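You operate a simulated robot arm through the tools that you are given. There is no shell and no other tool. Be economical: measure what you need, move in short steps, check, and stop when the job is done.

You are at the controls of a simulated robot arm. One attempt, no reset.

JOB
The lift is stuck. Wind it down by the hand wheel.
Fine: emergency stop in and mode knob off before you free the brake; put the brake back on.

The check looks at the end state, three seconds after you hand in, the way a careful person would. Anything else that was tipped, shoved, dropped, spilled or broken makes it a failure.

ROBOT AND FRAMES
A 6-joint arm with a two-finger parallel gripper, fixed in place. Base frame: the origin is at the foot of the arm, x ahead of it, y to its left, z up. Units: m, rad, N and s.
With the tool pointing down near the work surface it reaches from about 0.24 to 0.66 m from the base axis. Its first joint turns from -1.152 to 1.152 rad. Payload 2.9 kg.
Tool frame: the origin (TCP) lies between the finger pads and is the grasp point; the fingertips stand 0.03 m ahead of it; z points along the fingers, y is the line along which they close. Largest opening 0.11 m; finger width 0.02, thickness 0.01; the body of the gripper, 0.048 by 0.112 m, starts 0.055 m behind the TCP.
Orientation is that of the tool frame in the base frame, as a unit quaternion [w, x, y, z]. With the fingers straight down and closing along the base's y, the tool's x points along the base's -x, its y along +y and its z along -z.

CONTROLS
- The arm moves only by the tool nudge_tool. Its argument "rows" is one flat list of numbers, 7 for each row, row after row: the turn, a rotation vector about the base's x, y, z in degrees, then the shift along the base's x, y, z in m, then the opening, from 0 (shut) to 1 (fully open). In form: [rx, ry, rz, dx, dy, dz, jaw, rx, ry, rz, dx, dy, dz, jaw, ...]. A call has 1 to 10 rows; each row shifts and turns the commanded pose from where the row before left it. Rows are played at 5 a second. More than 0.05 m and 0.15 rad between two rows, or a gripper value outside its range, and nothing of the call is played. Where a pose cannot be reached the arm comes as near as it can. A force on the tool above 90 N (or 10 N above the force at the start of the call, whichever is more), or a blocked arm, ends the call early, and 0.2 s more pass. Each finger travels about 0.108 m/s and halts on what it meets, pressing with about 36 N; the grip force reading is that of the motor and also rises with nothing between the fingers. The clock runs only during rows and for 0.2 s after the last one: add rows that do not move to give the fingers time. The reply holds the time, the measured pose of the TCP, the force on the tool along the base axes, the opening and the grip force, in the units named above and with some noise, with the torque about the TCP (base axes, N m) and any sound that the robot's microphone picked up, and new pictures: "show" is both (left out), scene, wrist or none.
- Cameras (640 x 400 px; columns grow to the right, rows downward): "scene" is fixed at [0.0695, 0.4247, 1.3972]; the picture's right is [-0.84, -0.54, 0.00], its down [-0.25, 0.40, -0.88] and it looks along [0.48, -0.74, -0.47] (base axes); focal length 332 px, centre (320, 200). "wrist" rides on the gripper at [0.072, 0.017, -0.103] in the tool frame; the picture's right is [-0.23, 0.97, 0.00], its down [-0.76, -0.18, -0.62] and it looks along [-0.61, -0.14, 0.78] (tool axes); focal length 222 px, centre (320, 200). There is no depth. A picture from a camera that has moved, and an enlarged one, comes with that camera's place and axes in the base frame and with its lens.
- zoom(camera, box): a new picture of the part [left, top, right, bottom] of that camera's present view, enlarged. It takes no simulated time.
- sign_off(): hands the job in; it is judged then, once.

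Go step by step. Nothing tells you positions but the pictures and the camera data: compare them with the known pose of the tool, close in by small moves and look again before you grip or let go. The budget is 120 turns and 200 pictures, counting those below and the enlarged ones. Unless the task says otherwise, let go and move clear before handing in, and close with one line.

The tools are called after "Call:" by a JSON object that holds its "api" and its "payload". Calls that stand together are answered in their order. nudge_tool: Moves the arm, as the interface text tells. Its arguments: {"type":"object","properties":{"rows":{"type":"array","items":{"type":"number"}},"show":{"type":"string","enum":["both","scene","wrist","none"]}},"required":["rows"]} The other tools are called the same way: zoom (camera, box) takes an enlarged picture of a part of a camera's view; sign_off () hands the job in.

At the start:

```text
time: 0.0
tcp_pos: [0.3844, -0.042, 1.2702]
orientation: [0.0, 0.001, 1.0, 0.0]
contact_force: [0.4, -0.4, 0.0]
torque: [-0.03, -0.02, -0.03]
width: 0.1098
grip_force: 0.1
```

scene: 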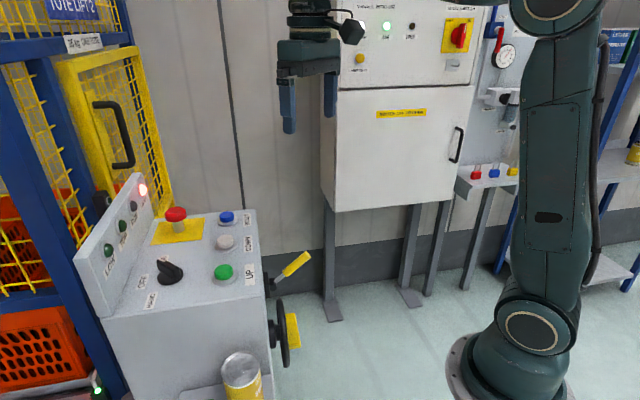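
wrist: 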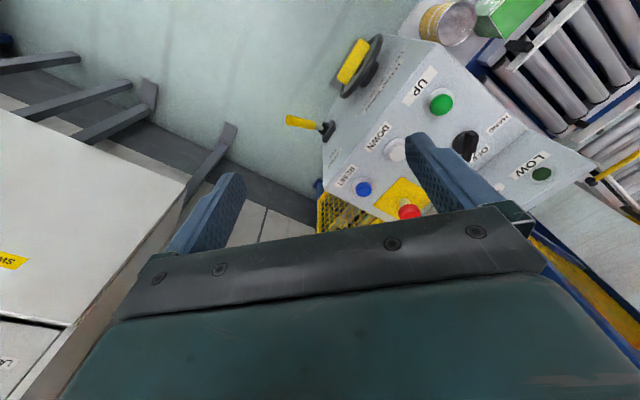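

I see a control console with an emergency stop, knob, buttons, a yellow brake lever and a hand wheel on its side. I'll zoom in to read labels before moving.

Call:
{"api": "zoom", "payload": {"camera": "scene", "box": [70, 160, 310, 310]}}

Call:
{"api": "zoom", "payload": {"camera": "scene", "box": [180, 240, 340, 400]}}

Call:
{"api": "zoom", "payload": {"camera": "wrist", "box": [280, 0, 600, 230]}}

Call:
{"api": "zoom", "payload": {"camera": "scene", "box": [0, 0, 200, 200]}}

Call:
{"api": "zoom", "payload": {"camera": "scene", "box": [320, 0, 540, 200]}}

```text
2.67 times, centred on (190, 235) of scene
camera zoom: at [0.0695, 0.4247, 1.3972], right [-0.84, -0.54, 0.0], down [-0.25, 0.4, -0.88], along [0.48, -0.74, -0.47], focal length 886 px, centre (667, 107)
```

zoom: 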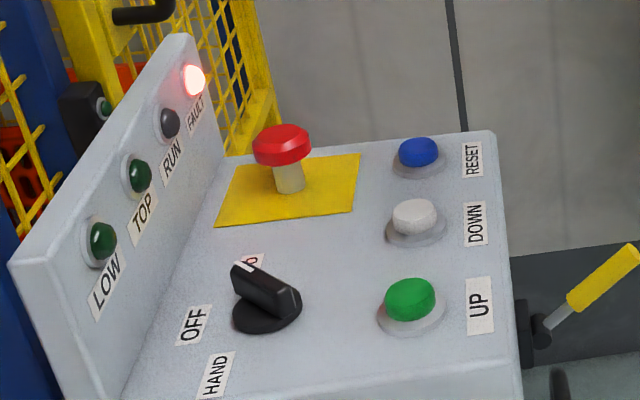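

```text
2.50 times, centred on (260, 320) of scene
camera zoom: at [0.0695, 0.4247, 1.3972], right [-0.84, -0.54, 0.0], down [-0.25, 0.4, -0.88], along [0.48, -0.74, -0.47], focal length 831 px, centre (470, -100)
```

zoom: 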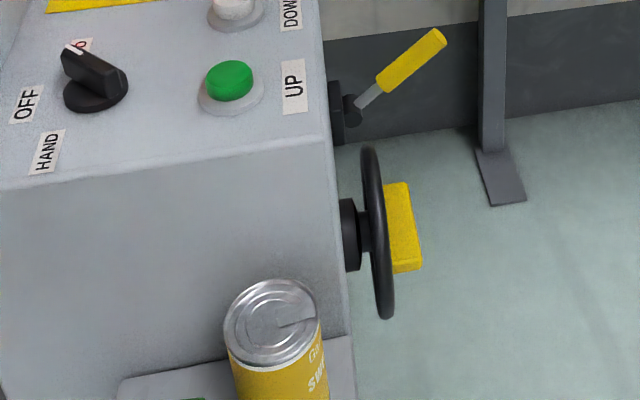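

```text
1.74 times, centred on (440, 115) of wrist
camera zoom: at [0.3122, -0.0258, 1.3728], right [0.23, 0.97, 0.0], down [0.76, -0.18, 0.62], along [0.61, -0.14, -0.78], focal length 386 px, centre (111, 348)
```

zoom: 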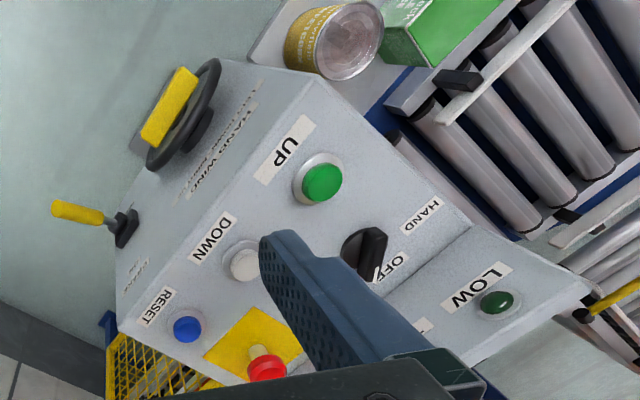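

```text
2.00 times, centred on (100, 100) of scene
camera zoom: at [0.0695, 0.4247, 1.3972], right [-0.84, -0.54, 0.0], down [-0.25, 0.4, -0.88], along [0.48, -0.74, -0.47], focal length 665 px, centre (760, 400)
```

zoom: 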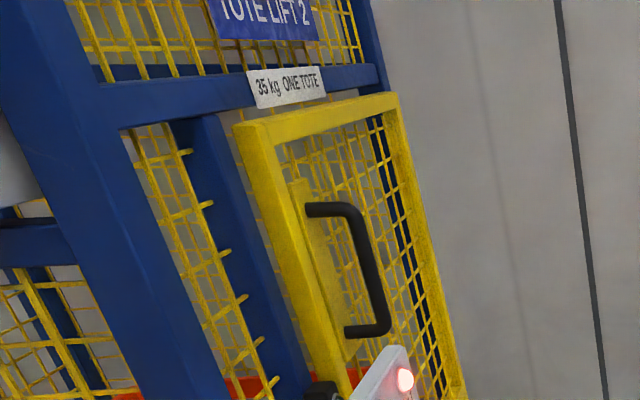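

```text
2.00 times, centred on (430, 100) of scene
camera zoom: at [0.0695, 0.4247, 1.3972], right [-0.84, -0.54, 0.0], down [-0.25, 0.4, -0.88], along [0.48, -0.74, -0.47], focal length 665 px, centre (100, 400)
```

zoom: 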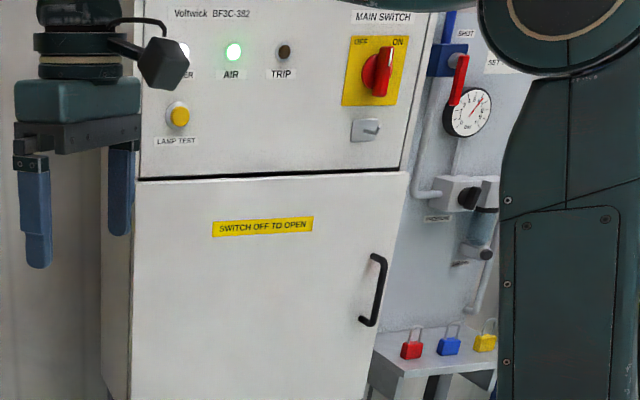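

The console is turned about 45°. E-stop comes out near (0.65, 0.08, 1.04), knob near (0.54, 0.19, 1.01), wheel hub near (0.42, 0.06, 0.79), and brake lever base near (0.53, -0.06, 0.80). I'll turn the tool 45° and approach above the e-stop with the jaws shut, then look.

Call:
{"api": "nudge_tool", "payload": {"rows": [0, 0, 7.5, 0.031, 0.0153, -0.015, 0, 0, 0, 7.5, 0.031, 0.0153, -0.015, 0, 0, 0, 7.5, 0.031, 0.0153, -0.015, 0, 0, 0, 7.5, 0.031, 0.0153, -0.015, 0, 0, 0, 7.5, 0.031, 0.0153, -0.015, 0, 0, 0, 7.5, 0.031, 0.0153, -0.015, 0, 0, 0, 0, 0, 0, 0, 0]}}

```text
time: 1.6
tcp_pos: [0.5725, 0.0528, 1.1826]
orientation: [-0.001, -0.384, 0.923, 0.0]
contact_force: [-0.1, -0.9, -0.3]
torque: [0.0, -0.01, 0.01]
width: 0.0002
grip_force: 36.1
camera wrist: at [0.5089, 0.0135, 1.2844], right [-0.53, 0.85, 0.0], down [0.66, 0.41, 0.62], along [0.53, 0.33, -0.78], focal length 222 px, centre (320, 200)
```

scene: 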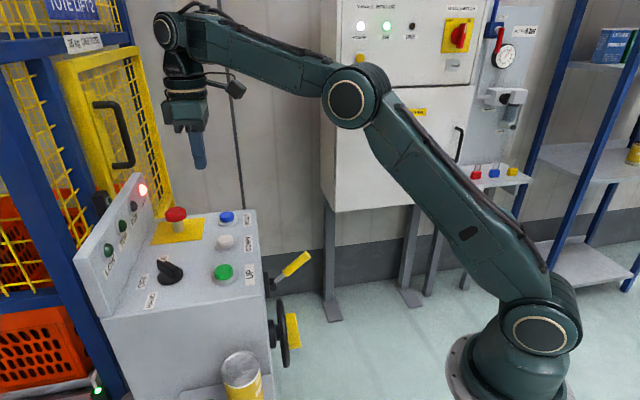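
wrist: 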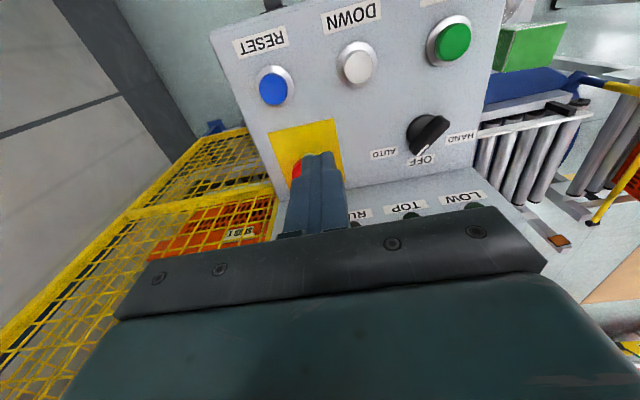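

The fingers are between the camera and the e-stop, and the measurements agree with it being near (0.647, 0.08). I'll zoom on the knob to read its present setting.

Call:
{"api": "zoom", "payload": {"camera": "wrist", "box": [220, 0, 520, 220]}}

```text
1.82 times, centred on (370, 110) of wrist
camera zoom: at [0.5089, 0.0135, 1.2844], right [-0.53, 0.85, 0.0], down [0.66, 0.41, 0.62], along [0.53, 0.33, -0.78], focal length 404 px, centre (229, 364)
```

zoom: 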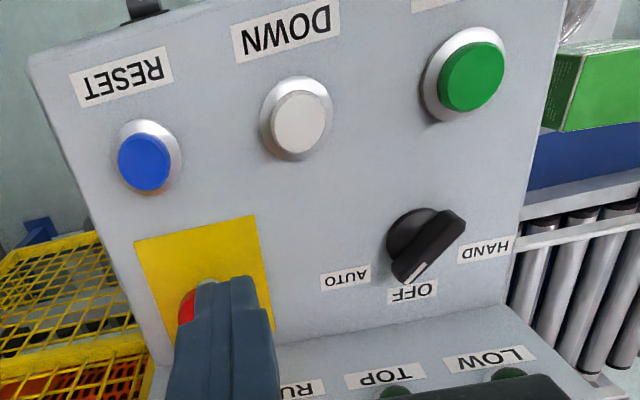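

The knob is on AUTO, and OFF lies counterclockwise from above. Next I'll move over the e-stop and come down near it.

Call:
{"api": "nudge_tool", "payload": {"rows": [0, 0, 0, 0.036, 0.015, 0, 0, 0, 0, 0, 0.0365, 0.015, 0, 0, 0, 0, 0, 0, 0, -0.04, 0, 0, 0, 0, 0, 0, -0.04, 0, 0, 0, 0, 0, 0, 0, 0]}}

Call:
{"api": "zoom", "payload": {"camera": "scene", "box": [120, 120, 260, 260]}}

```text
time: 2.8
tcp_pos: [0.6011, 0.0693, 1.0933]
orientation: [0.001, -0.384, 0.924, 0.0]
contact_force: [-0.9, -0.5, 0.3]
torque: [-0.01, 0.01, 0.04]
width: 0.0
grip_force: 36.0
out of reach, approached as far as the arm can: row 1, 2
camera wrist: at [0.5371, 0.0283, 1.1961], right [-0.53, 0.85, 0.0], down [0.66, 0.41, 0.62], along [0.53, 0.33, -0.78], focal length 222 px, centre (320, 200)
```

scene: 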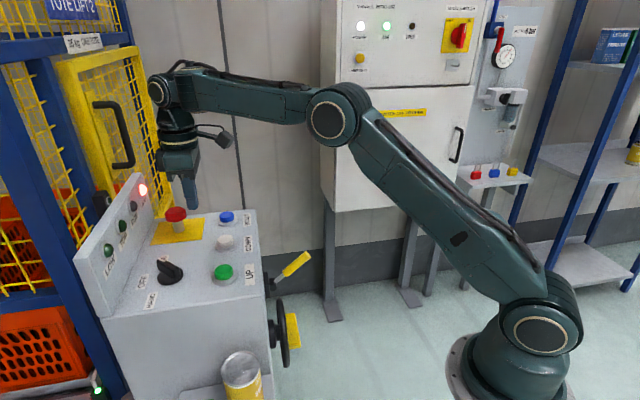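
wrist: 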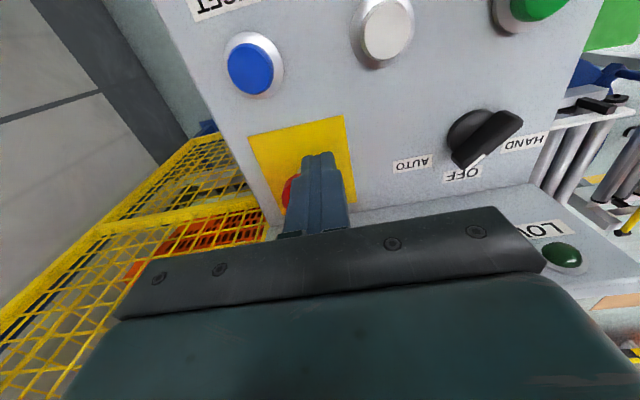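

```text
2.86 times, centred on (190, 190) of scene
camera zoom: at [0.0695, 0.4247, 1.3972], right [-0.84, -0.54, 0.0], down [-0.25, 0.4, -0.88], along [0.48, -0.74, -0.47], focal length 950 px, centre (691, 229)
```

zoom: 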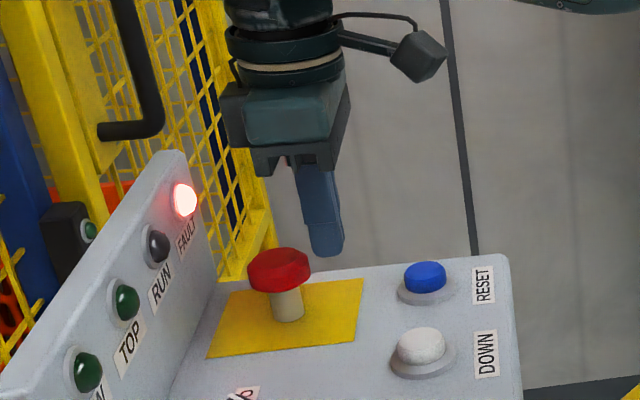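

The arm stopped short at r≈0.605 because of reach. Coming lower should give more reach, so I'll try a small outward step here.

Call:
{"api": "nudge_tool", "payload": {"rows": [0, 0, 0, 0.02, 0.005, 0, 0, 0, 0, 0, 0.02, 0.006, 0, 0, 0, 0, 0, 0, 0, 0, 0], "show": "none"}}

Call:
{"api": "zoom", "payload": {"camera": "scene", "box": [120, 120, 260, 260]}}

```text
time: 3.6
tcp_pos: [0.636, 0.0786, 1.0921]
orientation: [0.0, -0.382, 0.924, 0.0]
contact_force: [-0.1, -0.2, 0.4]
torque: [0.02, 0.01, 0.01]
width: 0.0
grip_force: 36.2
out of reach, approached as far as the arm can: row 2
```

```text
2.86 times, centred on (190, 190) of scene
camera zoom: at [0.0695, 0.4247, 1.3972], right [-0.84, -0.54, 0.0], down [-0.25, 0.4, -0.88], along [0.48, -0.74, -0.47], focal length 950 px, centre (691, 229)
```

zoom: 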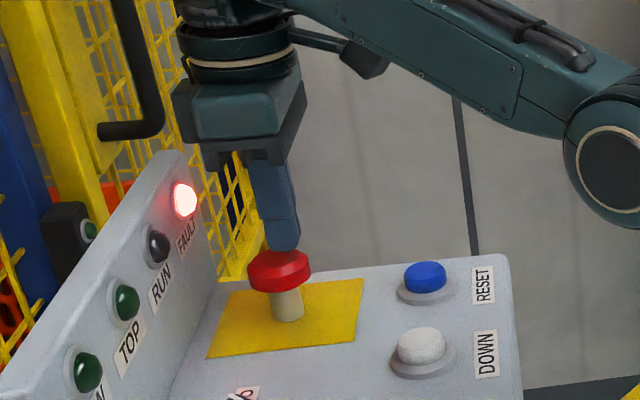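

The tip is just above the mushroom head. I'll press down in small steps.

Call:
{"api": "nudge_tool", "payload": {"rows": [0, 0, 0, 0.004, 0.001, -0.01, 0, 0, 0, 0, 0, 0, -0.007, 0, 0, 0, 0, 0, 0, -0.006, 0, 0, 0, 0, 0, 0, -0.005, 0, 0, 0, 0, 0, 0, 0, 0], "show": "none"}}

Call:
{"api": "zoom", "payload": {"camera": "scene", "box": [120, 120, 260, 260]}}

```text
time: 4.8
tcp_pos: [0.6421, 0.0786, 1.0711]
orientation: [0.007, -0.383, 0.924, -0.002]
contact_force: [-0.9, -0.6, 38.2]
torque: [-0.24, 0.21, 0.04]
width: 0.0001
grip_force: 36.1
```

```text
2.86 times, centred on (190, 190) of scene
camera zoom: at [0.0688, 0.4245, 1.3973], right [-0.84, -0.54, 0.0], down [-0.25, 0.4, -0.88], along [0.48, -0.74, -0.47], focal length 950 px, centre (691, 229)
```

zoom: 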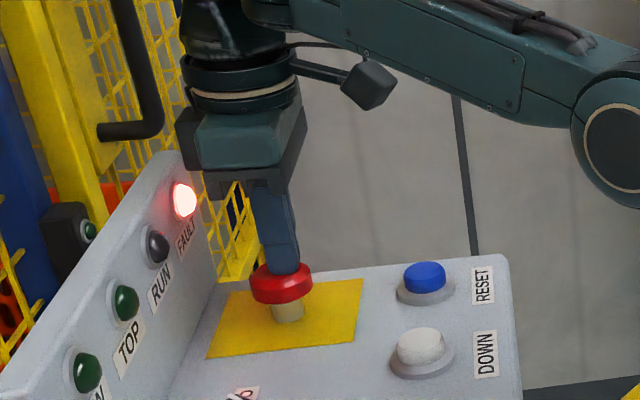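

The head has gone down partly at 38 N. I'll press a bit more and listen for a click.

Call:
{"api": "nudge_tool", "payload": {"rows": [0, 0, 0, 0, 0, -0.004, 0, 0, 0, 0, 0, 0, -0.004, 0, 0, 0, 0, 0, 0, -0.004, 0, 0, 0, 0, 0, 0, -0.004, 0, 0, 0, 0, 0, 0, 0, 0], "show": "none"}}

Call:
{"api": "zoom", "payload": {"camera": "scene", "box": [120, 120, 260, 260]}}

```text
time: 6.0
tcp_pos: [0.642, 0.0787, 1.0708]
orientation: [0.019, -0.383, 0.923, -0.005]
contact_force: [-16.1, 1.3, 86.8]
torque: [-0.33, 1.11, -0.12]
width: 0.0001
grip_force: 36.1
```

```text
2.86 times, centred on (190, 190) of scene
camera zoom: at [0.0673, 0.4245, 1.3974], right [-0.84, -0.54, 0.0], down [-0.25, 0.4, -0.88], along [0.48, -0.74, -0.47], focal length 950 px, centre (691, 229)
```

zoom: 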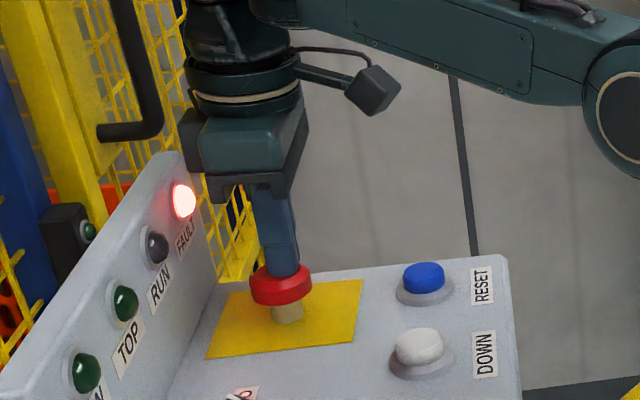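

The head did not move further at 87 N, so it has bottomed out. I'll lift straight up and see whether it stays in.

Call:
{"api": "nudge_tool", "payload": {"rows": [0, 0, 0, 0, 0, 0.016, 0, 0, 0, 0, 0, 0, 0.02, 0, 0, 0, 0, -0.01, 0, 0.02, 0, 0, 0, 0, -0.04, 0.01, 0.02, 0, 0, 0, 0, -0.04, 0.01, 0.02, 0, 0, 0, 0, 0, 0, 0, 0]}}

Call:
{"api": "zoom", "payload": {"camera": "scene", "box": [80, 160, 260, 320]}}

```text
time: 7.4
tcp_pos: [0.5508, 0.096, 1.1436]
orientation: [0.0, -0.383, 0.924, 0.001]
contact_force: [-0.1, 0.1, 0.0]
torque: [-0.04, -0.02, 0.0]
width: 0.0
grip_force: 35.9
camera wrist: at [0.4863, 0.057, 1.2462], right [-0.53, 0.85, 0.0], down [0.66, 0.41, 0.62], along [0.53, 0.33, -0.78], focal length 222 px, centre (320, 200)
```

scene: 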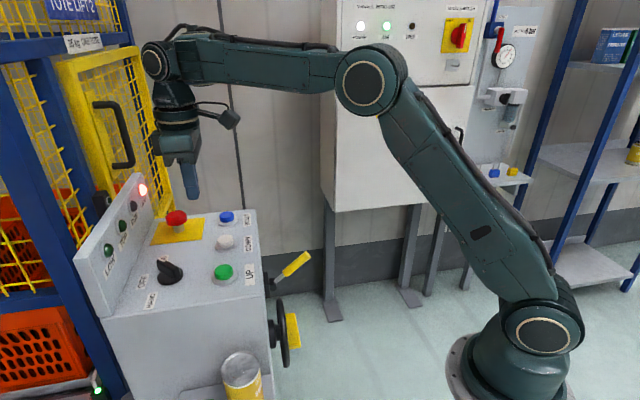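
wrist: 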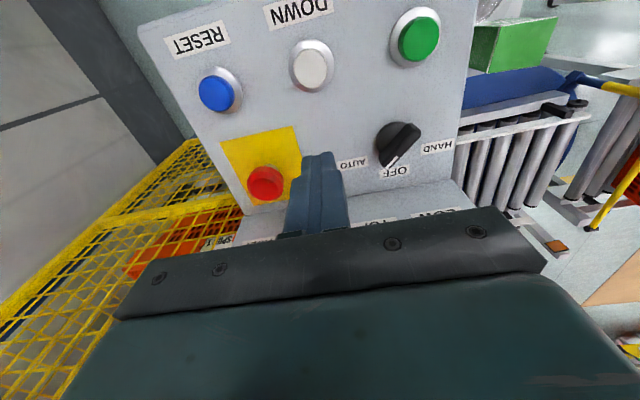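

```text
2.50 times, centred on (170, 240) of scene
camera zoom: at [0.0695, 0.4247, 1.3972], right [-0.84, -0.54, 0.0], down [-0.25, 0.4, -0.88], along [0.48, -0.74, -0.47], focal length 831 px, centre (695, 100)
```

zoom: 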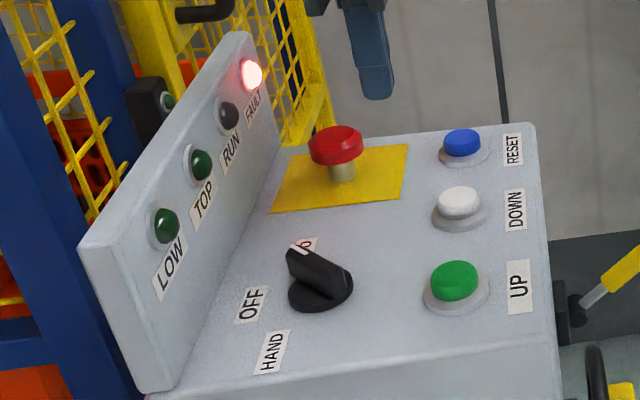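

The e-stop stayed down. The knob is centred near (0.537, 0.188), its bar along +x (AUTO), with OFF toward the lamp panel at +45°. I'll turn the tool back to about 10° yaw, open halfway and hover over it.

Call:
{"api": "nudge_tool", "payload": {"rows": [0, 0, -7, -0.003, 0.018, 0, 0.5, 0, 0, -7, -0.003, 0.018, 0, 0.5, 0, 0, -7, -0.003, 0.018, 0, 0.5, 0, 0, -7, -0.003, 0.018, 0, 0.5, 0, 0, -7, -0.002, 0.018, 0, 0.5, 0, 0, 0, 0, 0, -0.02, 0.5]}}

Call:
{"api": "zoom", "payload": {"camera": "scene", "box": [80, 160, 260, 320]}}

```text
time: 8.8
tcp_pos: [0.5368, 0.1895, 1.1256]
orientation: [0.0, -0.086, 0.996, -0.001]
contact_force: [0.9, -0.2, -0.3]
torque: [-0.01, -0.02, 0.0]
width: 0.0551
grip_force: 0.1
camera wrist: at [0.4622, 0.1931, 1.2281], right [0.06, 1.0, 0.0], down [0.78, -0.04, 0.62], along [0.62, -0.03, -0.78], focal length 222 px, centre (320, 200)
```

scene: 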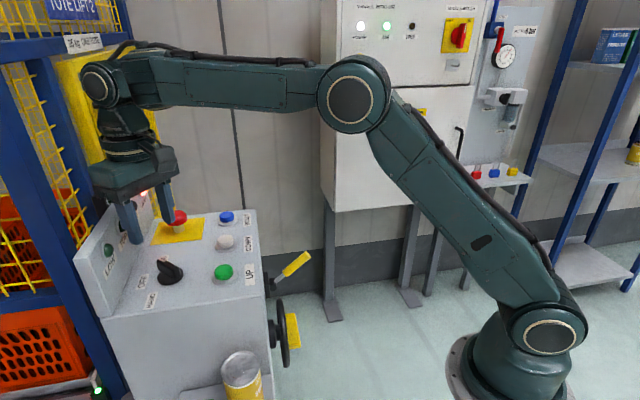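
wrist: 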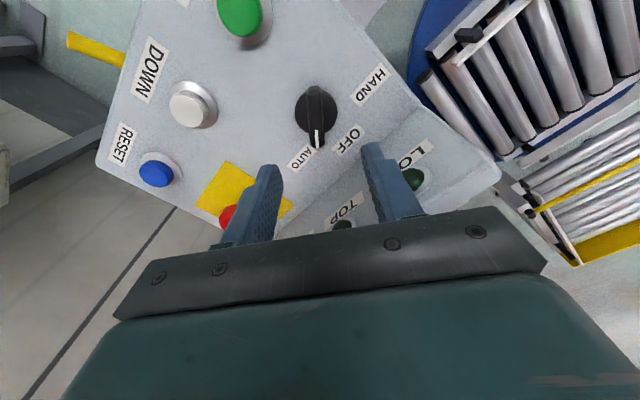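

```text
2.50 times, centred on (170, 240) of scene
camera zoom: at [0.0695, 0.4247, 1.3972], right [-0.84, -0.54, 0.0], down [-0.25, 0.4, -0.88], along [0.48, -0.74, -0.47], focal length 831 px, centre (695, 100)
```

zoom: 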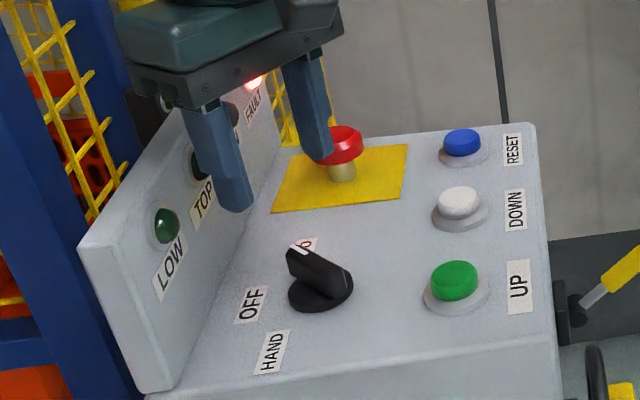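

The knob sits at about (0.533, 0.187) with the bar top near z 1.03. I'll descend partway and check clearance.

Call:
{"api": "nudge_tool", "payload": {"rows": [0, 0, 0, -0.003, -0.002, -0.03, 0.5, 0, 0, 0, 0, 0, -0.028, 0.5, 0, 0, 0, 0, 0, 0, 0.5]}}

Call:
{"api": "zoom", "payload": {"camera": "scene", "box": [80, 160, 260, 320]}}

```text
time: 9.6
tcp_pos: [0.5339, 0.1857, 1.0646]
orientation: [0.0, -0.088, 0.996, 0.001]
contact_force: [-0.1, -0.4, 0.4]
torque: [0.02, -0.02, 0.01]
width: 0.0547
grip_force: 0.0
camera wrist: at [0.4591, 0.1903, 1.1677], right [0.05, 1.0, 0.0], down [0.78, -0.04, 0.62], along [0.62, -0.03, -0.78], focal length 222 px, centre (320, 200)
```

scene: 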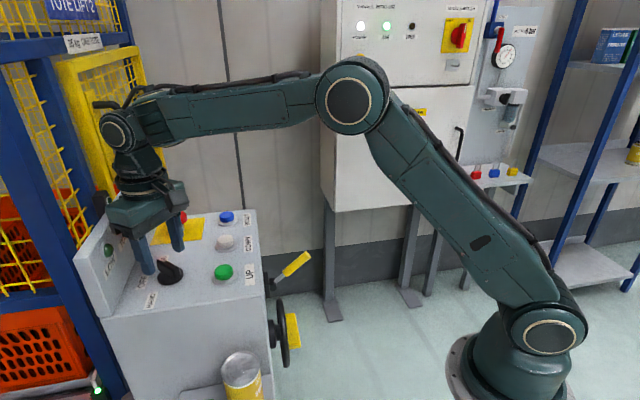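
wrist: 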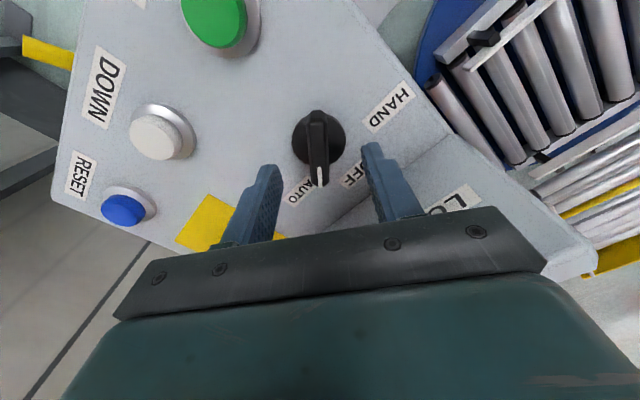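

```text
2.50 times, centred on (170, 240) of scene
camera zoom: at [0.0695, 0.4247, 1.3972], right [-0.84, -0.54, 0.0], down [-0.25, 0.4, -0.88], along [0.48, -0.74, -0.47], focal length 831 px, centre (695, 100)
```

zoom: 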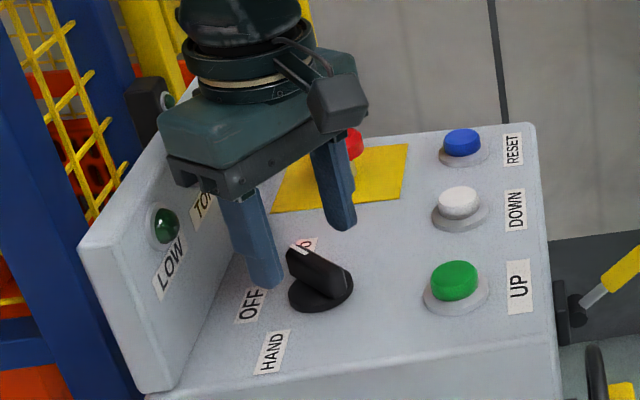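

The knob bar lies about 6 mm nearer than the tips. I'll shift, lower to straddle the bar and close.

Call:
{"api": "nudge_tool", "payload": {"rows": [0, 0, 0, -0.007, -0.001, -0.01, 0.5, 0, 0, 0, 0, 0, -0.01, 0.5, 0, 0, 0, 0, 0, 0, 0.5]}}

Call:
{"api": "zoom", "payload": {"camera": "scene", "box": [120, 220, 220, 300]}}

```text
time: 10.4
tcp_pos: [0.5272, 0.1858, 1.0459]
orientation: [0.0, -0.087, 0.996, 0.0]
contact_force: [0.0, 0.4, 0.3]
torque: [0.01, 0.0, -0.02]
width: 0.0548
grip_force: 0.1
camera wrist: at [0.4524, 0.1903, 1.1476], right [0.05, 1.0, 0.0], down [0.78, -0.04, 0.62], along [0.62, -0.03, -0.78], focal length 222 px, centre (320, 200)
```

scene: 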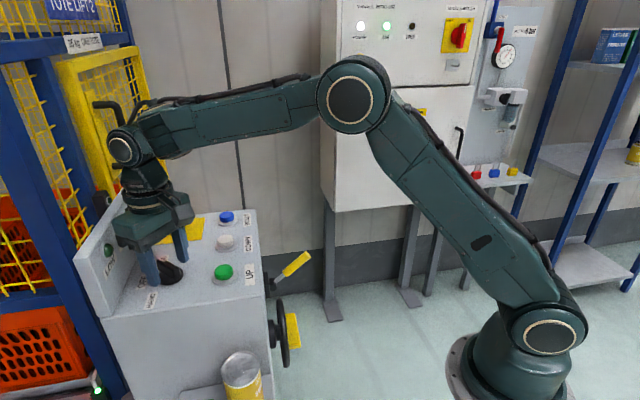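
wrist: 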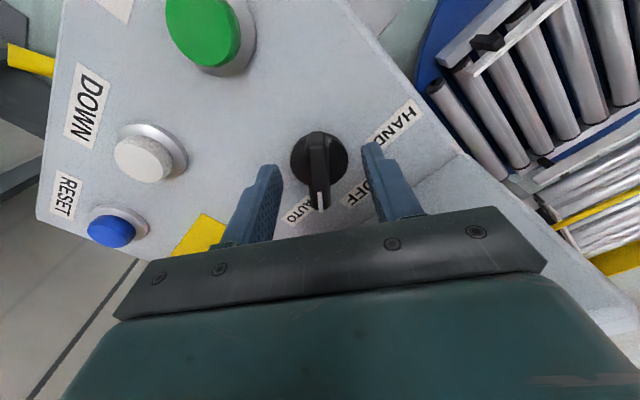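

```text
5.00 times, centred on (170, 260) of scene
camera zoom: at [0.0695, 0.4247, 1.3972], right [-0.84, -0.54, 0.0], down [-0.25, 0.4, -0.88], along [0.48, -0.74, -0.47], focal length 1662 px, centre (1070, -100)
```

zoom: 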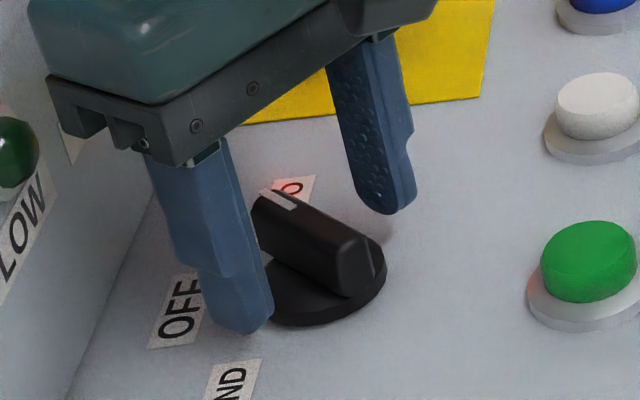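

The fingers straddle the bar. Closing now.

Call:
{"api": "nudge_tool", "payload": {"rows": [0, 0, 0, -0.003, 0.001, -0.003, 0.3, 0, 0, 0, 0, 0, 0, 0, 0, 0, 0, 0, 0, 0, 0, 0, 0, 0, 0, 0, 0, 0]}}

Call:
{"api": "zoom", "payload": {"camera": "scene", "box": [120, 220, 220, 300]}}

```text
time: 11.4
tcp_pos: [0.5262, 0.1856, 1.0418]
orientation: [-0.001, -0.085, 0.996, 0.0]
contact_force: [7.2, -22.6, -2.8]
torque: [-0.36, -0.65, -0.18]
width: 0.0139
grip_force: 44.5
camera wrist: at [0.4508, 0.189, 1.1451], right [0.06, 1.0, 0.0], down [0.78, -0.05, 0.62], along [0.62, -0.04, -0.78], focal length 222 px, centre (320, 200)
```

scene: 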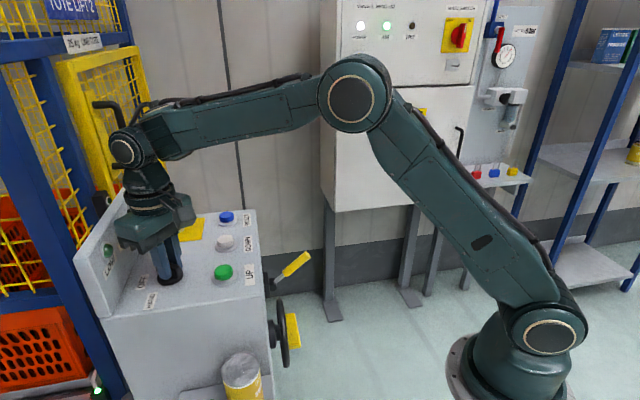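
wrist: 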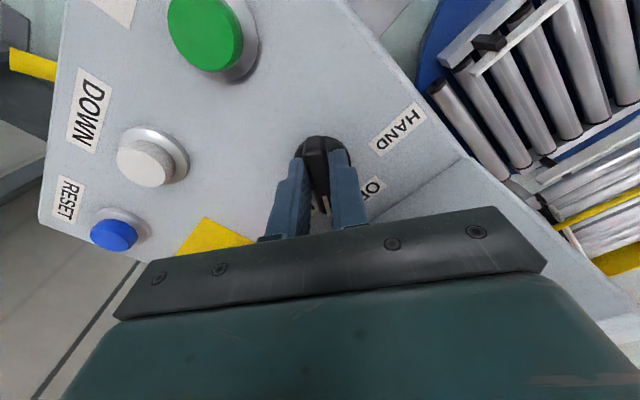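

```text
5.00 times, centred on (170, 260) of scene
camera zoom: at [0.0698, 0.424, 1.3974], right [-0.84, -0.54, 0.0], down [-0.25, 0.4, -0.88], along [0.48, -0.74, -0.47], focal length 1662 px, centre (1070, -100)
```

zoom: 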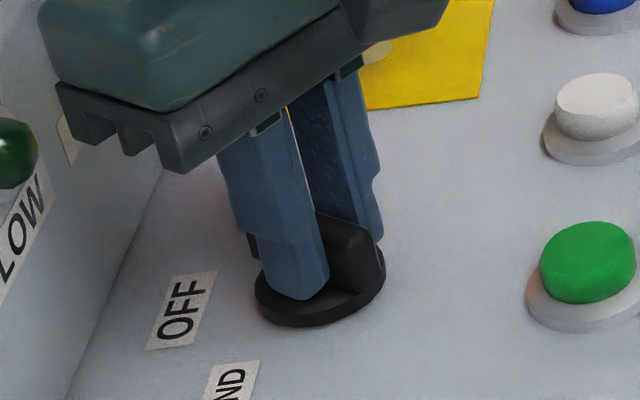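

It is gripped with a small sideways load, so the centre is slightly toward -y. I'll ease that and turn +35° toward OFF.

Call:
{"api": "nudge_tool", "payload": {"rows": [0, 0, 0, 0, -0.003, 0, 0, 0, 0, 7, 0, 0, 0, 0, 0, 0, 7, 0, 0, 0, 0, 0, 0, 7, 0, 0, 0, 0, 0, 0, 7, 0, 0, 0, 0, 0, 0, 7, 0, 0, 0, 0, 0, 0, 0, 0, 0, 0, 0]}}

Call:
{"api": "zoom", "payload": {"camera": "scene", "box": [120, 220, 220, 300]}}

```text
time: 13.0
tcp_pos: [0.5273, 0.1801, 1.042]
orientation: [0.003, -0.38, 0.925, -0.001]
contact_force: [38.0, -18.4, -14.9]
torque: [-0.74, 0.22, -0.25]
width: 0.014
grip_force: 44.6
camera wrist: at [0.4627, 0.1421, 1.1448], right [-0.52, 0.85, 0.0], down [0.66, 0.41, 0.63], along [0.53, 0.33, -0.78], focal length 222 px, centre (320, 200)
```

scene: 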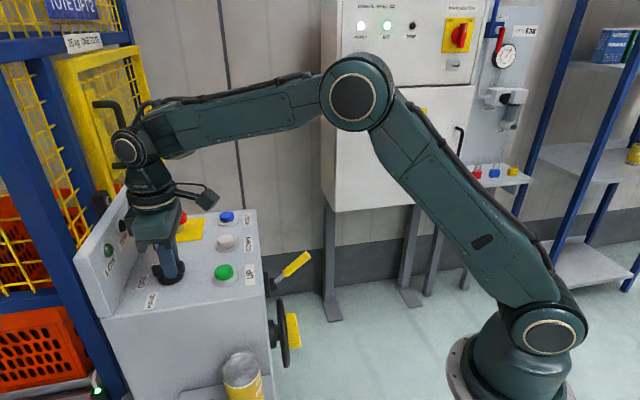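
wrist: 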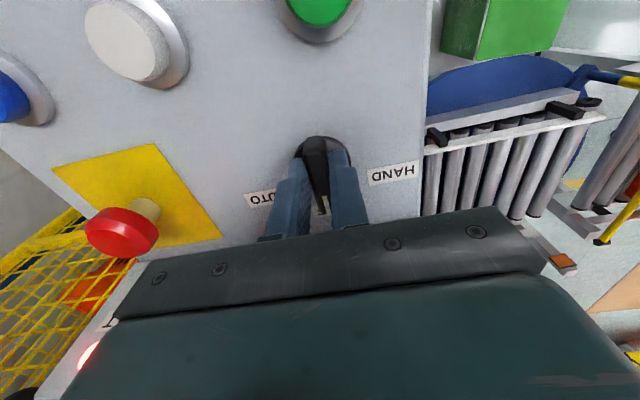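

```text
5.00 times, centred on (170, 260) of scene
camera zoom: at [0.0709, 0.4242, 1.3973], right [-0.84, -0.54, 0.0], down [-0.25, 0.4, -0.88], along [0.48, -0.74, -0.47], focal length 1662 px, centre (1070, -100)
```

zoom: 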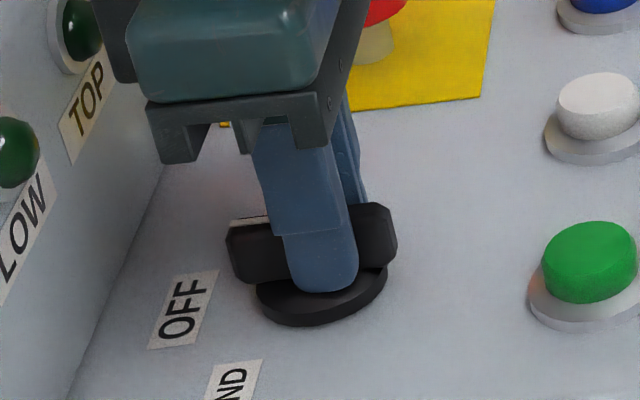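

The bar now points at OFF, yaw about 45°. I'll release and rise to check it.

Call:
{"api": "nudge_tool", "payload": {"rows": [0, 0, 0, 0, 0, 0, 0.5, 0, 0, 0, 0, 0, 0, 0.5, 0, 0, 0, 0, 0, 0, 0.5, 0, 0, 0, 0, 0, 0.04, 0.5, 0, 0, 0, -0.02, -0.02, 0.04, 0.5, 0, 0, 0, -0.02, -0.02, 0.02, 0.5, 0, 0, 0, 0, 0, 0, 0.5]}}

Call:
{"api": "zoom", "payload": {"camera": "scene", "box": [120, 220, 220, 300]}}

Call:
{"api": "zoom", "payload": {"camera": "wrist", "box": [240, 20, 480, 200]}}

```text
time: 14.6
tcp_pos: [0.4819, 0.1426, 1.1446]
orientation: [0.0, -0.383, 0.924, 0.0]
contact_force: [0.3, 0.5, 0.9]
torque: [0.0, 0.0, 0.01]
width: 0.0548
grip_force: 0.0
camera wrist: at [0.4176, 0.1033, 1.2464], right [-0.53, 0.85, 0.0], down [0.66, 0.41, 0.62], along [0.53, 0.33, -0.78], focal length 222 px, centre (320, 200)
```

scene: 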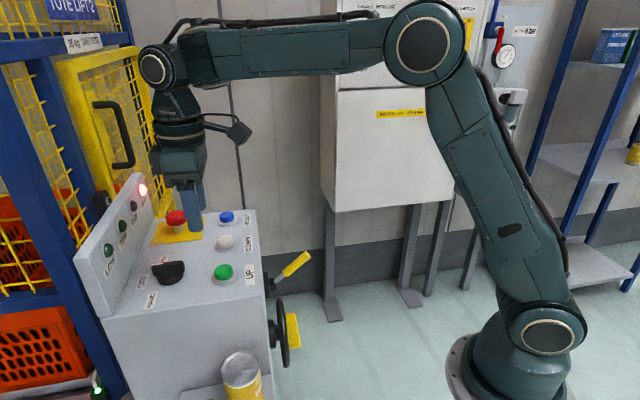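
wrist: 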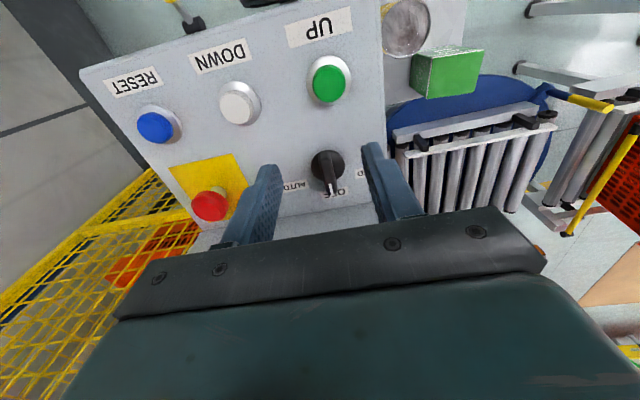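

```text
5.00 times, centred on (170, 260) of scene
camera zoom: at [0.0695, 0.4246, 1.3972], right [-0.84, -0.54, 0.0], down [-0.25, 0.4, -0.88], along [0.48, -0.74, -0.47], focal length 1662 px, centre (1070, -100)
```

zoom: 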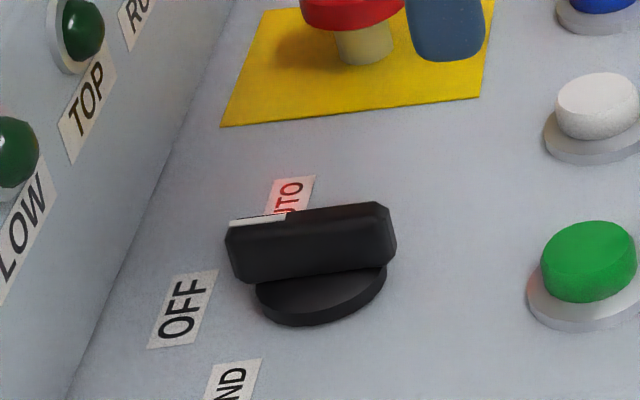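

```text
2.22 times, centred on (360, 110) of wrist
camera zoom: at [0.4176, 0.1033, 1.2464], right [-0.53, 0.85, 0.0], down [0.66, 0.41, 0.62], along [0.53, 0.33, -0.78], focal length 494 px, centre (231, 400)
```

zoom: 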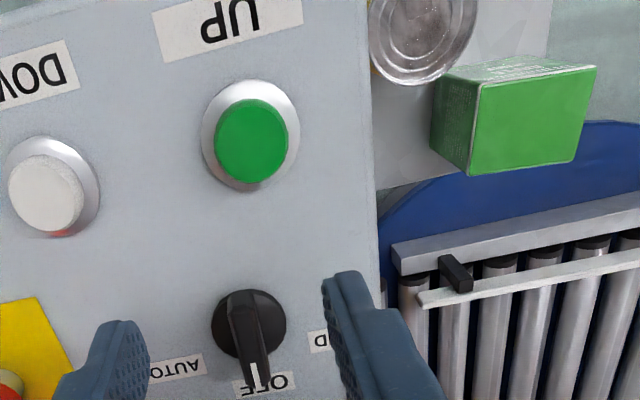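

The knob points at OFF and the e-stop is in. Now I'll move back, clear of the console, for a frontal look at the wheel and brake face.

Call:
{"api": "nudge_tool", "payload": {"rows": [0, 0, 2, -0.025, -0.032, 0.01, 0.5, 0, 0, 2, -0.025, -0.032, 0, 0.5, 0, 0, 2, -0.025, -0.032, 0, 0.5, 0, 0, 2, -0.025, -0.032, -0.01, 0.5, 0, 0, 2, -0.025, -0.032, -0.02, 0.5, 0, 0, 2, -0.02, -0.03, -0.03, 0.5, 0, 0, 2, -0.02, -0.03, -0.03, 0.5, 0, 0, 0, 0, 0, -0.03, 0.5, 0, 0, 0, 0, 0, 0, 0.5]}}

Call:
{"api": "zoom", "payload": {"camera": "wrist", "box": [160, 0, 560, 230]}}

```text
time: 16.6
tcp_pos: [0.3172, -0.0773, 1.0309]
orientation: [0.0, -0.493, 0.87, 0.0]
contact_force: [0.3, -0.6, -0.2]
torque: [-0.03, 0.0, 0.0]
width: 0.0549
grip_force: 0.1
camera wrist: at [0.2649, -0.1305, 1.1351], right [-0.72, 0.7, 0.0], down [0.54, 0.56, 0.62], along [0.43, 0.45, -0.78], focal length 222 px, centre (320, 200)
```

scene: 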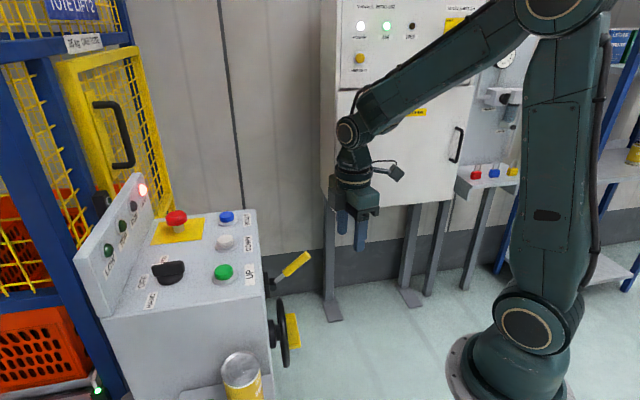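
wrist: 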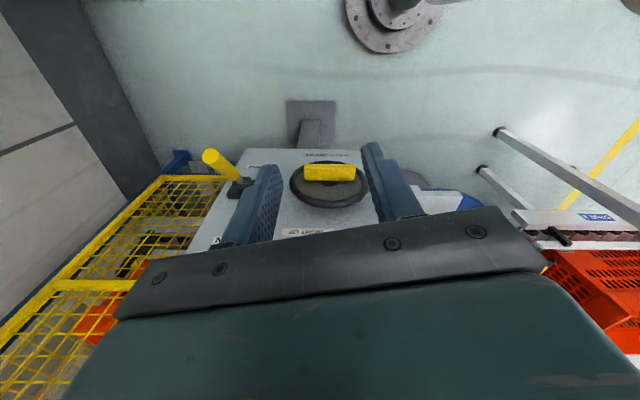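

```text
1.60 times, centred on (360, 115) of wrist
camera zoom: at [0.2649, -0.1305, 1.1351], right [-0.72, 0.7, 0.0], down [0.54, 0.56, 0.62], along [0.43, 0.45, -0.78], focal length 355 px, centre (256, 336)
```

zoom: 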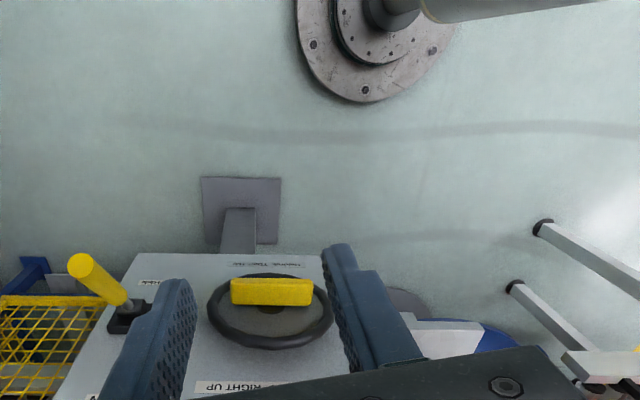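

The camera view is upside down and steep. I'll tilt the tool toward the face and lower it for a straighter look.

Call:
{"api": "nudge_tool", "payload": {"rows": [5.3, -5.3, 0, 0, 0, -0.02, 0.5, 5.3, -5.3, 0, 0, 0, -0.02, 0.5, 5.3, -5.3, 0, 0, 0, -0.02, 0.5, 5.3, -5.3, 0, 0, 0, -0.02, 0.5, 5.3, -5.3, 0, 0, 0, -0.02, 0.5, 0, 0, 0, 0, 0, 0, 0.5]}}

Call:
{"api": "zoom", "payload": {"camera": "wrist", "box": [160, 0, 560, 230]}}

```text
time: 18.0
tcp_pos: [0.3178, -0.077, 0.9345]
orientation: [0.311, -0.465, 0.824, 0.086]
contact_force: [0.8, 0.1, 0.0]
torque: [0.0, 0.0, 0.03]
width: 0.0551
grip_force: 0.0
camera wrist: at [0.2319, -0.1641, 0.9692], right [-0.72, 0.7, -0.01], down [0.16, 0.18, 0.97], along [0.68, 0.69, -0.24], focal length 222 px, centre (320, 200)
```

scene: 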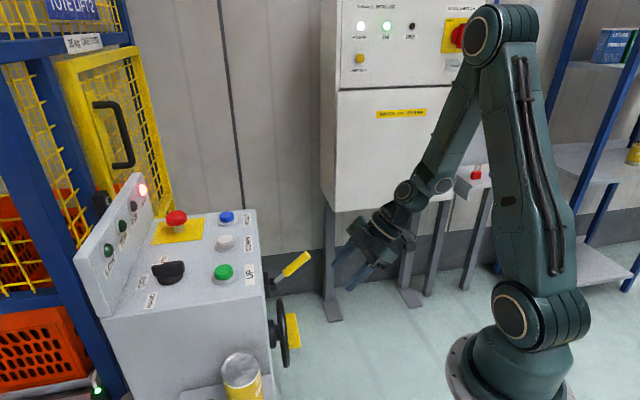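
wrist: 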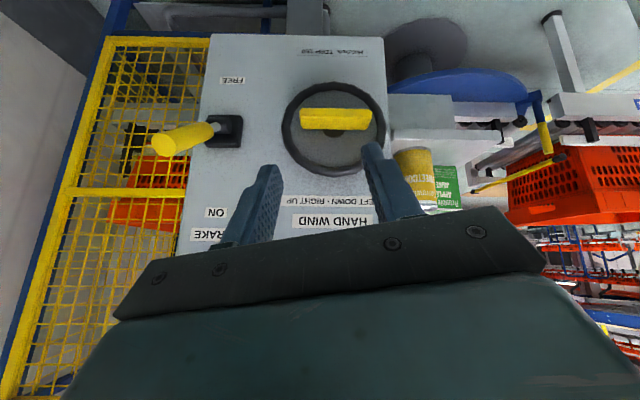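

```text
1.60 times, centred on (360, 115) of wrist
camera zoom: at [0.2319, -0.1641, 0.9692], right [-0.72, 0.7, -0.01], down [0.16, 0.18, 0.97], along [0.68, 0.69, -0.24], focal length 355 px, centre (256, 336)
```

zoom: 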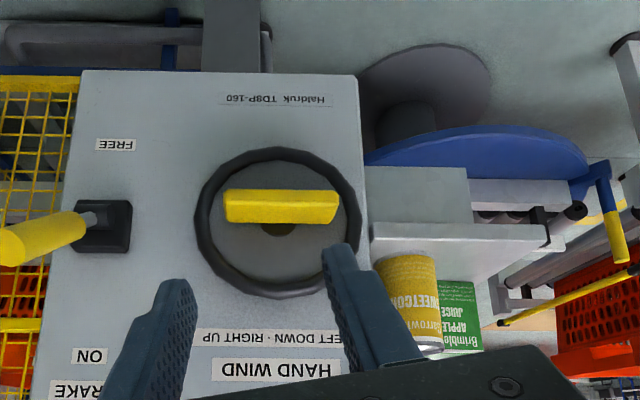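

Labels now read: BRAKE, ON (up) and FREE (down), and HAND WIND "LEFT DOWN · RIGHT UP". The lever pivots near (0.529, -0.057, 0.80) with its tip at about (0.475, -0.133, 0.867), and the wheel's yellow bar is centred at about (0.398, 0.031, 0.80). I'll bring the tool upright with jaws shut above the lever, then press it down.

Call:
{"api": "nudge_tool", "payload": {"rows": [-5.3, 5.3, 0, 0, 0, 0.02, 0, -5.3, 5.3, 0, 0, 0, 0.02, 0, -5.3, 5.3, 0, 0, 0, 0.01, 0, -5.3, 5.3, 0, 0, 0, 0, 0, -5.3, 5.3, 0, 0, 0, 0, 0, 0, 0, -7, 0.043, -0.009, -0.01, 0, 0, 0, -7, 0.043, -0.009, -0.02, 0, 0, 0, 0, 0.042, -0.009, -0.01, 0, 0, 0, 0, 0.042, -0.009, 0, 0, 0, 0, 0, 0, 0, 0, 0]}}

Call:
{"api": "zoom", "payload": {"camera": "scene", "box": [220, 180, 380, 340]}}

```text
time: 20.2
tcp_pos: [0.4916, -0.1104, 0.9441]
orientation: [0.0, -0.383, 0.924, 0.0]
contact_force: [-0.2, 0.1, 0.2]
torque: [0.02, 0.01, -0.03]
width: 0.0001
grip_force: 36.3
camera wrist: at [0.4275, -0.1506, 1.0463], right [-0.53, 0.85, 0.0], down [0.66, 0.41, 0.62], along [0.53, 0.33, -0.78], focal length 222 px, centre (320, 200)
```

scene: 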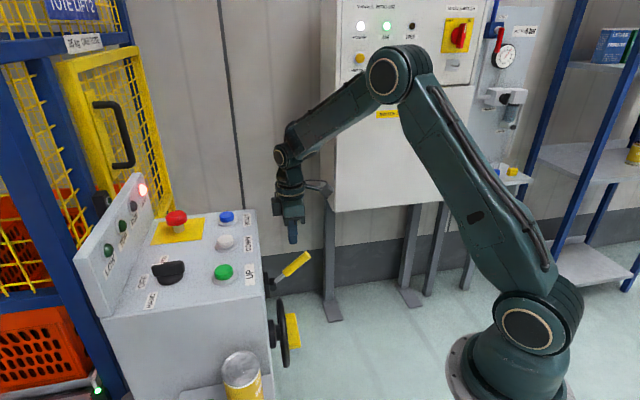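
wrist: 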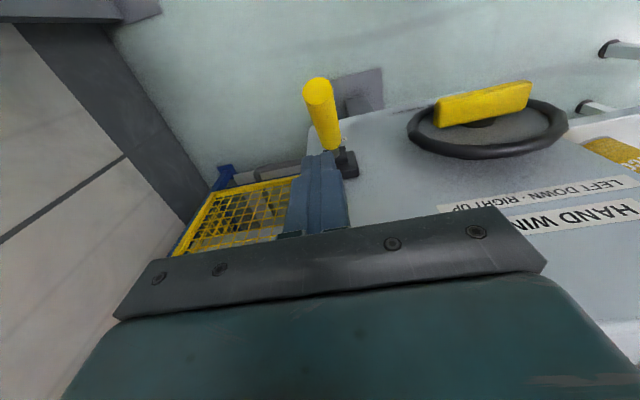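

```text
2.50 times, centred on (300, 260) of scene
camera zoom: at [0.0695, 0.4247, 1.3972], right [-0.84, -0.54, 0.0], down [-0.25, 0.4, -0.88], along [0.48, -0.74, -0.47], focal length 831 px, centre (370, 50)
```

zoom: 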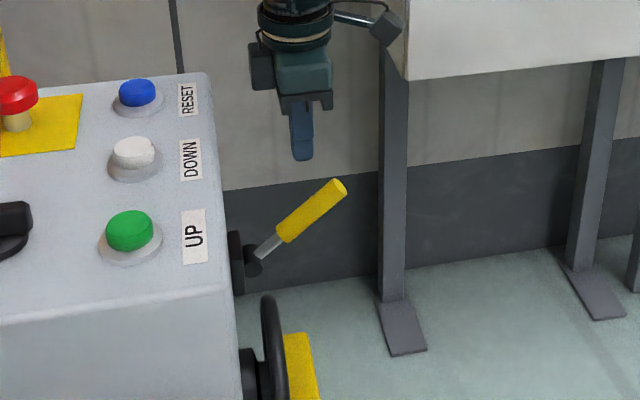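

The fingertips are above the handle at n≈0.27. I'll descend and push the lever down in steps.

Call:
{"api": "nudge_tool", "payload": {"rows": [0, 0, 0, 0, 0, -0.025, 0, 0, 0, 0, 0, 0, -0.02, 0, 0, 0, 0, 0, 0, -0.015, 0, 0, 0, 0, 0, 0, -0.015, 0, 0, 0, 0, 0, 0, 0, 0], "show": "none"}}

Call:
{"api": "zoom", "payload": {"camera": "scene", "box": [220, 180, 380, 340]}}

```text
time: 21.4
tcp_pos: [0.4906, -0.1099, 0.8676]
orientation: [-0.001, -0.384, 0.924, 0.0]
contact_force: [0.5, 0.5, 0.4]
torque: [0.02, -0.01, 0.0]
width: 0.0
grip_force: 36.2
```

```text
2.50 times, centred on (300, 260) of scene
camera zoom: at [0.0695, 0.4247, 1.3972], right [-0.84, -0.54, 0.0], down [-0.25, 0.4, -0.88], along [0.48, -0.74, -0.47], focal length 831 px, centre (370, 50)
```

zoom: 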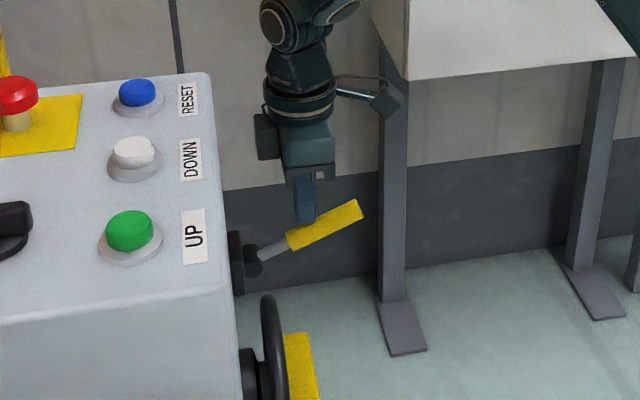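

The lever moves freely with little force. I'll keep pushing.

Call:
{"api": "nudge_tool", "payload": {"rows": [0, 0, 0, -0.004, -0.004, -0.015, 0, 0, 0, 0, 0, 0, -0.015, 0, 0, 0, 0, 0, 0, -0.015, 0, 0, 0, 0, 0, 0, -0.015, 0, 0, 0, 0, 0, 0, -0.015, 0, 0, 0, 0, 0, 0, 0, 0]}}

Call:
{"api": "zoom", "payload": {"camera": "scene", "box": [220, 180, 380, 340]}}

```text
time: 22.6
tcp_pos: [0.4868, -0.1179, 0.8092]
orientation: [0.001, -0.383, 0.924, -0.001]
contact_force: [-12.3, 0.4, 19.4]
torque: [0.25, 0.33, 0.13]
width: 0.0
grip_force: 36.0
stopped in row 5: the force on the tool passed its limit at 107 N (the readings are from after the stop); the commanded pose is now the measured one
camera wrist: at [0.4224, -0.1565, 0.9124], right [-0.53, 0.85, 0.0], down [0.66, 0.41, 0.62], along [0.53, 0.33, -0.78], focal length 222 px, centre (320, 200)
```

scene: 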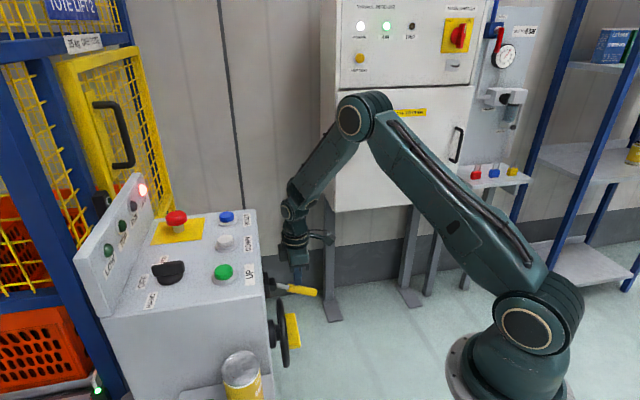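
wrist: 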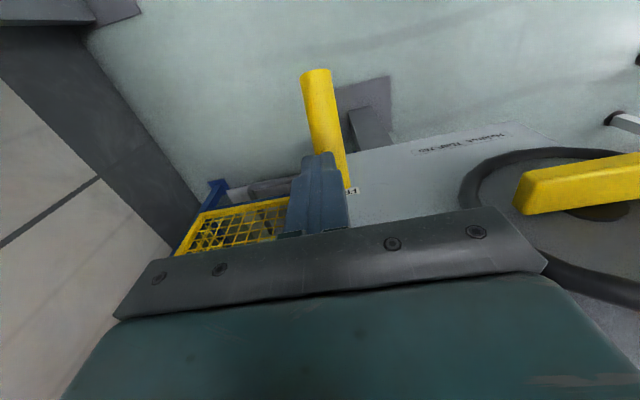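

```text
2.50 times, centred on (300, 260) of scene
camera zoom: at [0.069, 0.4247, 1.3972], right [-0.84, -0.54, 0.0], down [-0.25, 0.4, -0.88], along [0.48, -0.74, -0.47], focal length 831 px, centre (370, 50)
```

zoom: 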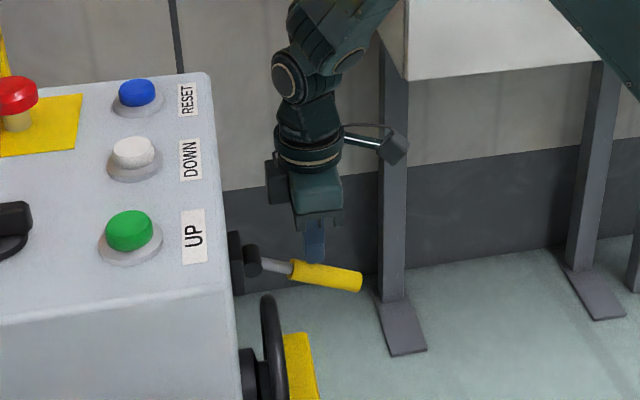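

The lever is now about 20–25° below horizontal and stopped hard, probably at its end stop. I'll confirm with a slower push nearer the tip.

Call:
{"api": "nudge_tool", "payload": {"rows": [0, 0, 0, 0, 0, 0.008, 0, 0, 0, 0, -0.012, -0.012, 0, 0, 0, 0, 0, 0, 0, -0.008, 0, 0, 0, 0, 0, 0, -0.004, 0, 0, 0, 0, 0, 0, -0.004, 0, 0, 0, 0, 0, 0, -0.003, 0, 0, 0, 0, 0, 0, 0, 0], "show": "none"}}

Call:
{"api": "zoom", "payload": {"camera": "scene", "box": [220, 180, 380, 340]}}

```text
time: 24.2
tcp_pos: [0.4765, -0.13, 0.8015]
orientation: [0.005, -0.383, 0.924, -0.003]
contact_force: [-13.6, 2.9, 57.9]
torque: [0.82, 0.4, 0.15]
width: 0.0
grip_force: 35.8
```

```text
2.50 times, centred on (300, 260) of scene
camera zoom: at [0.0683, 0.4249, 1.3972], right [-0.84, -0.54, 0.0], down [-0.25, 0.4, -0.88], along [0.48, -0.74, -0.47], focal length 831 px, centre (370, 50)
```

zoom: 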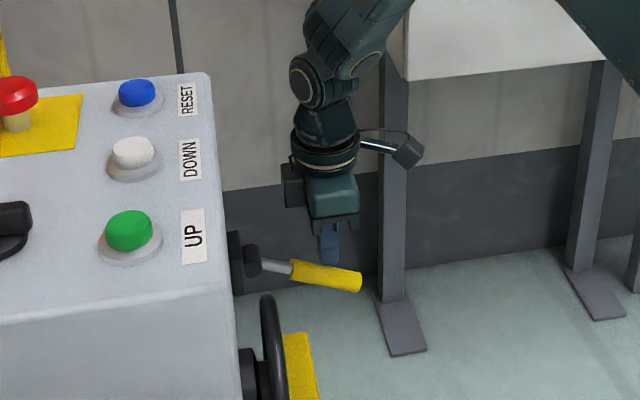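

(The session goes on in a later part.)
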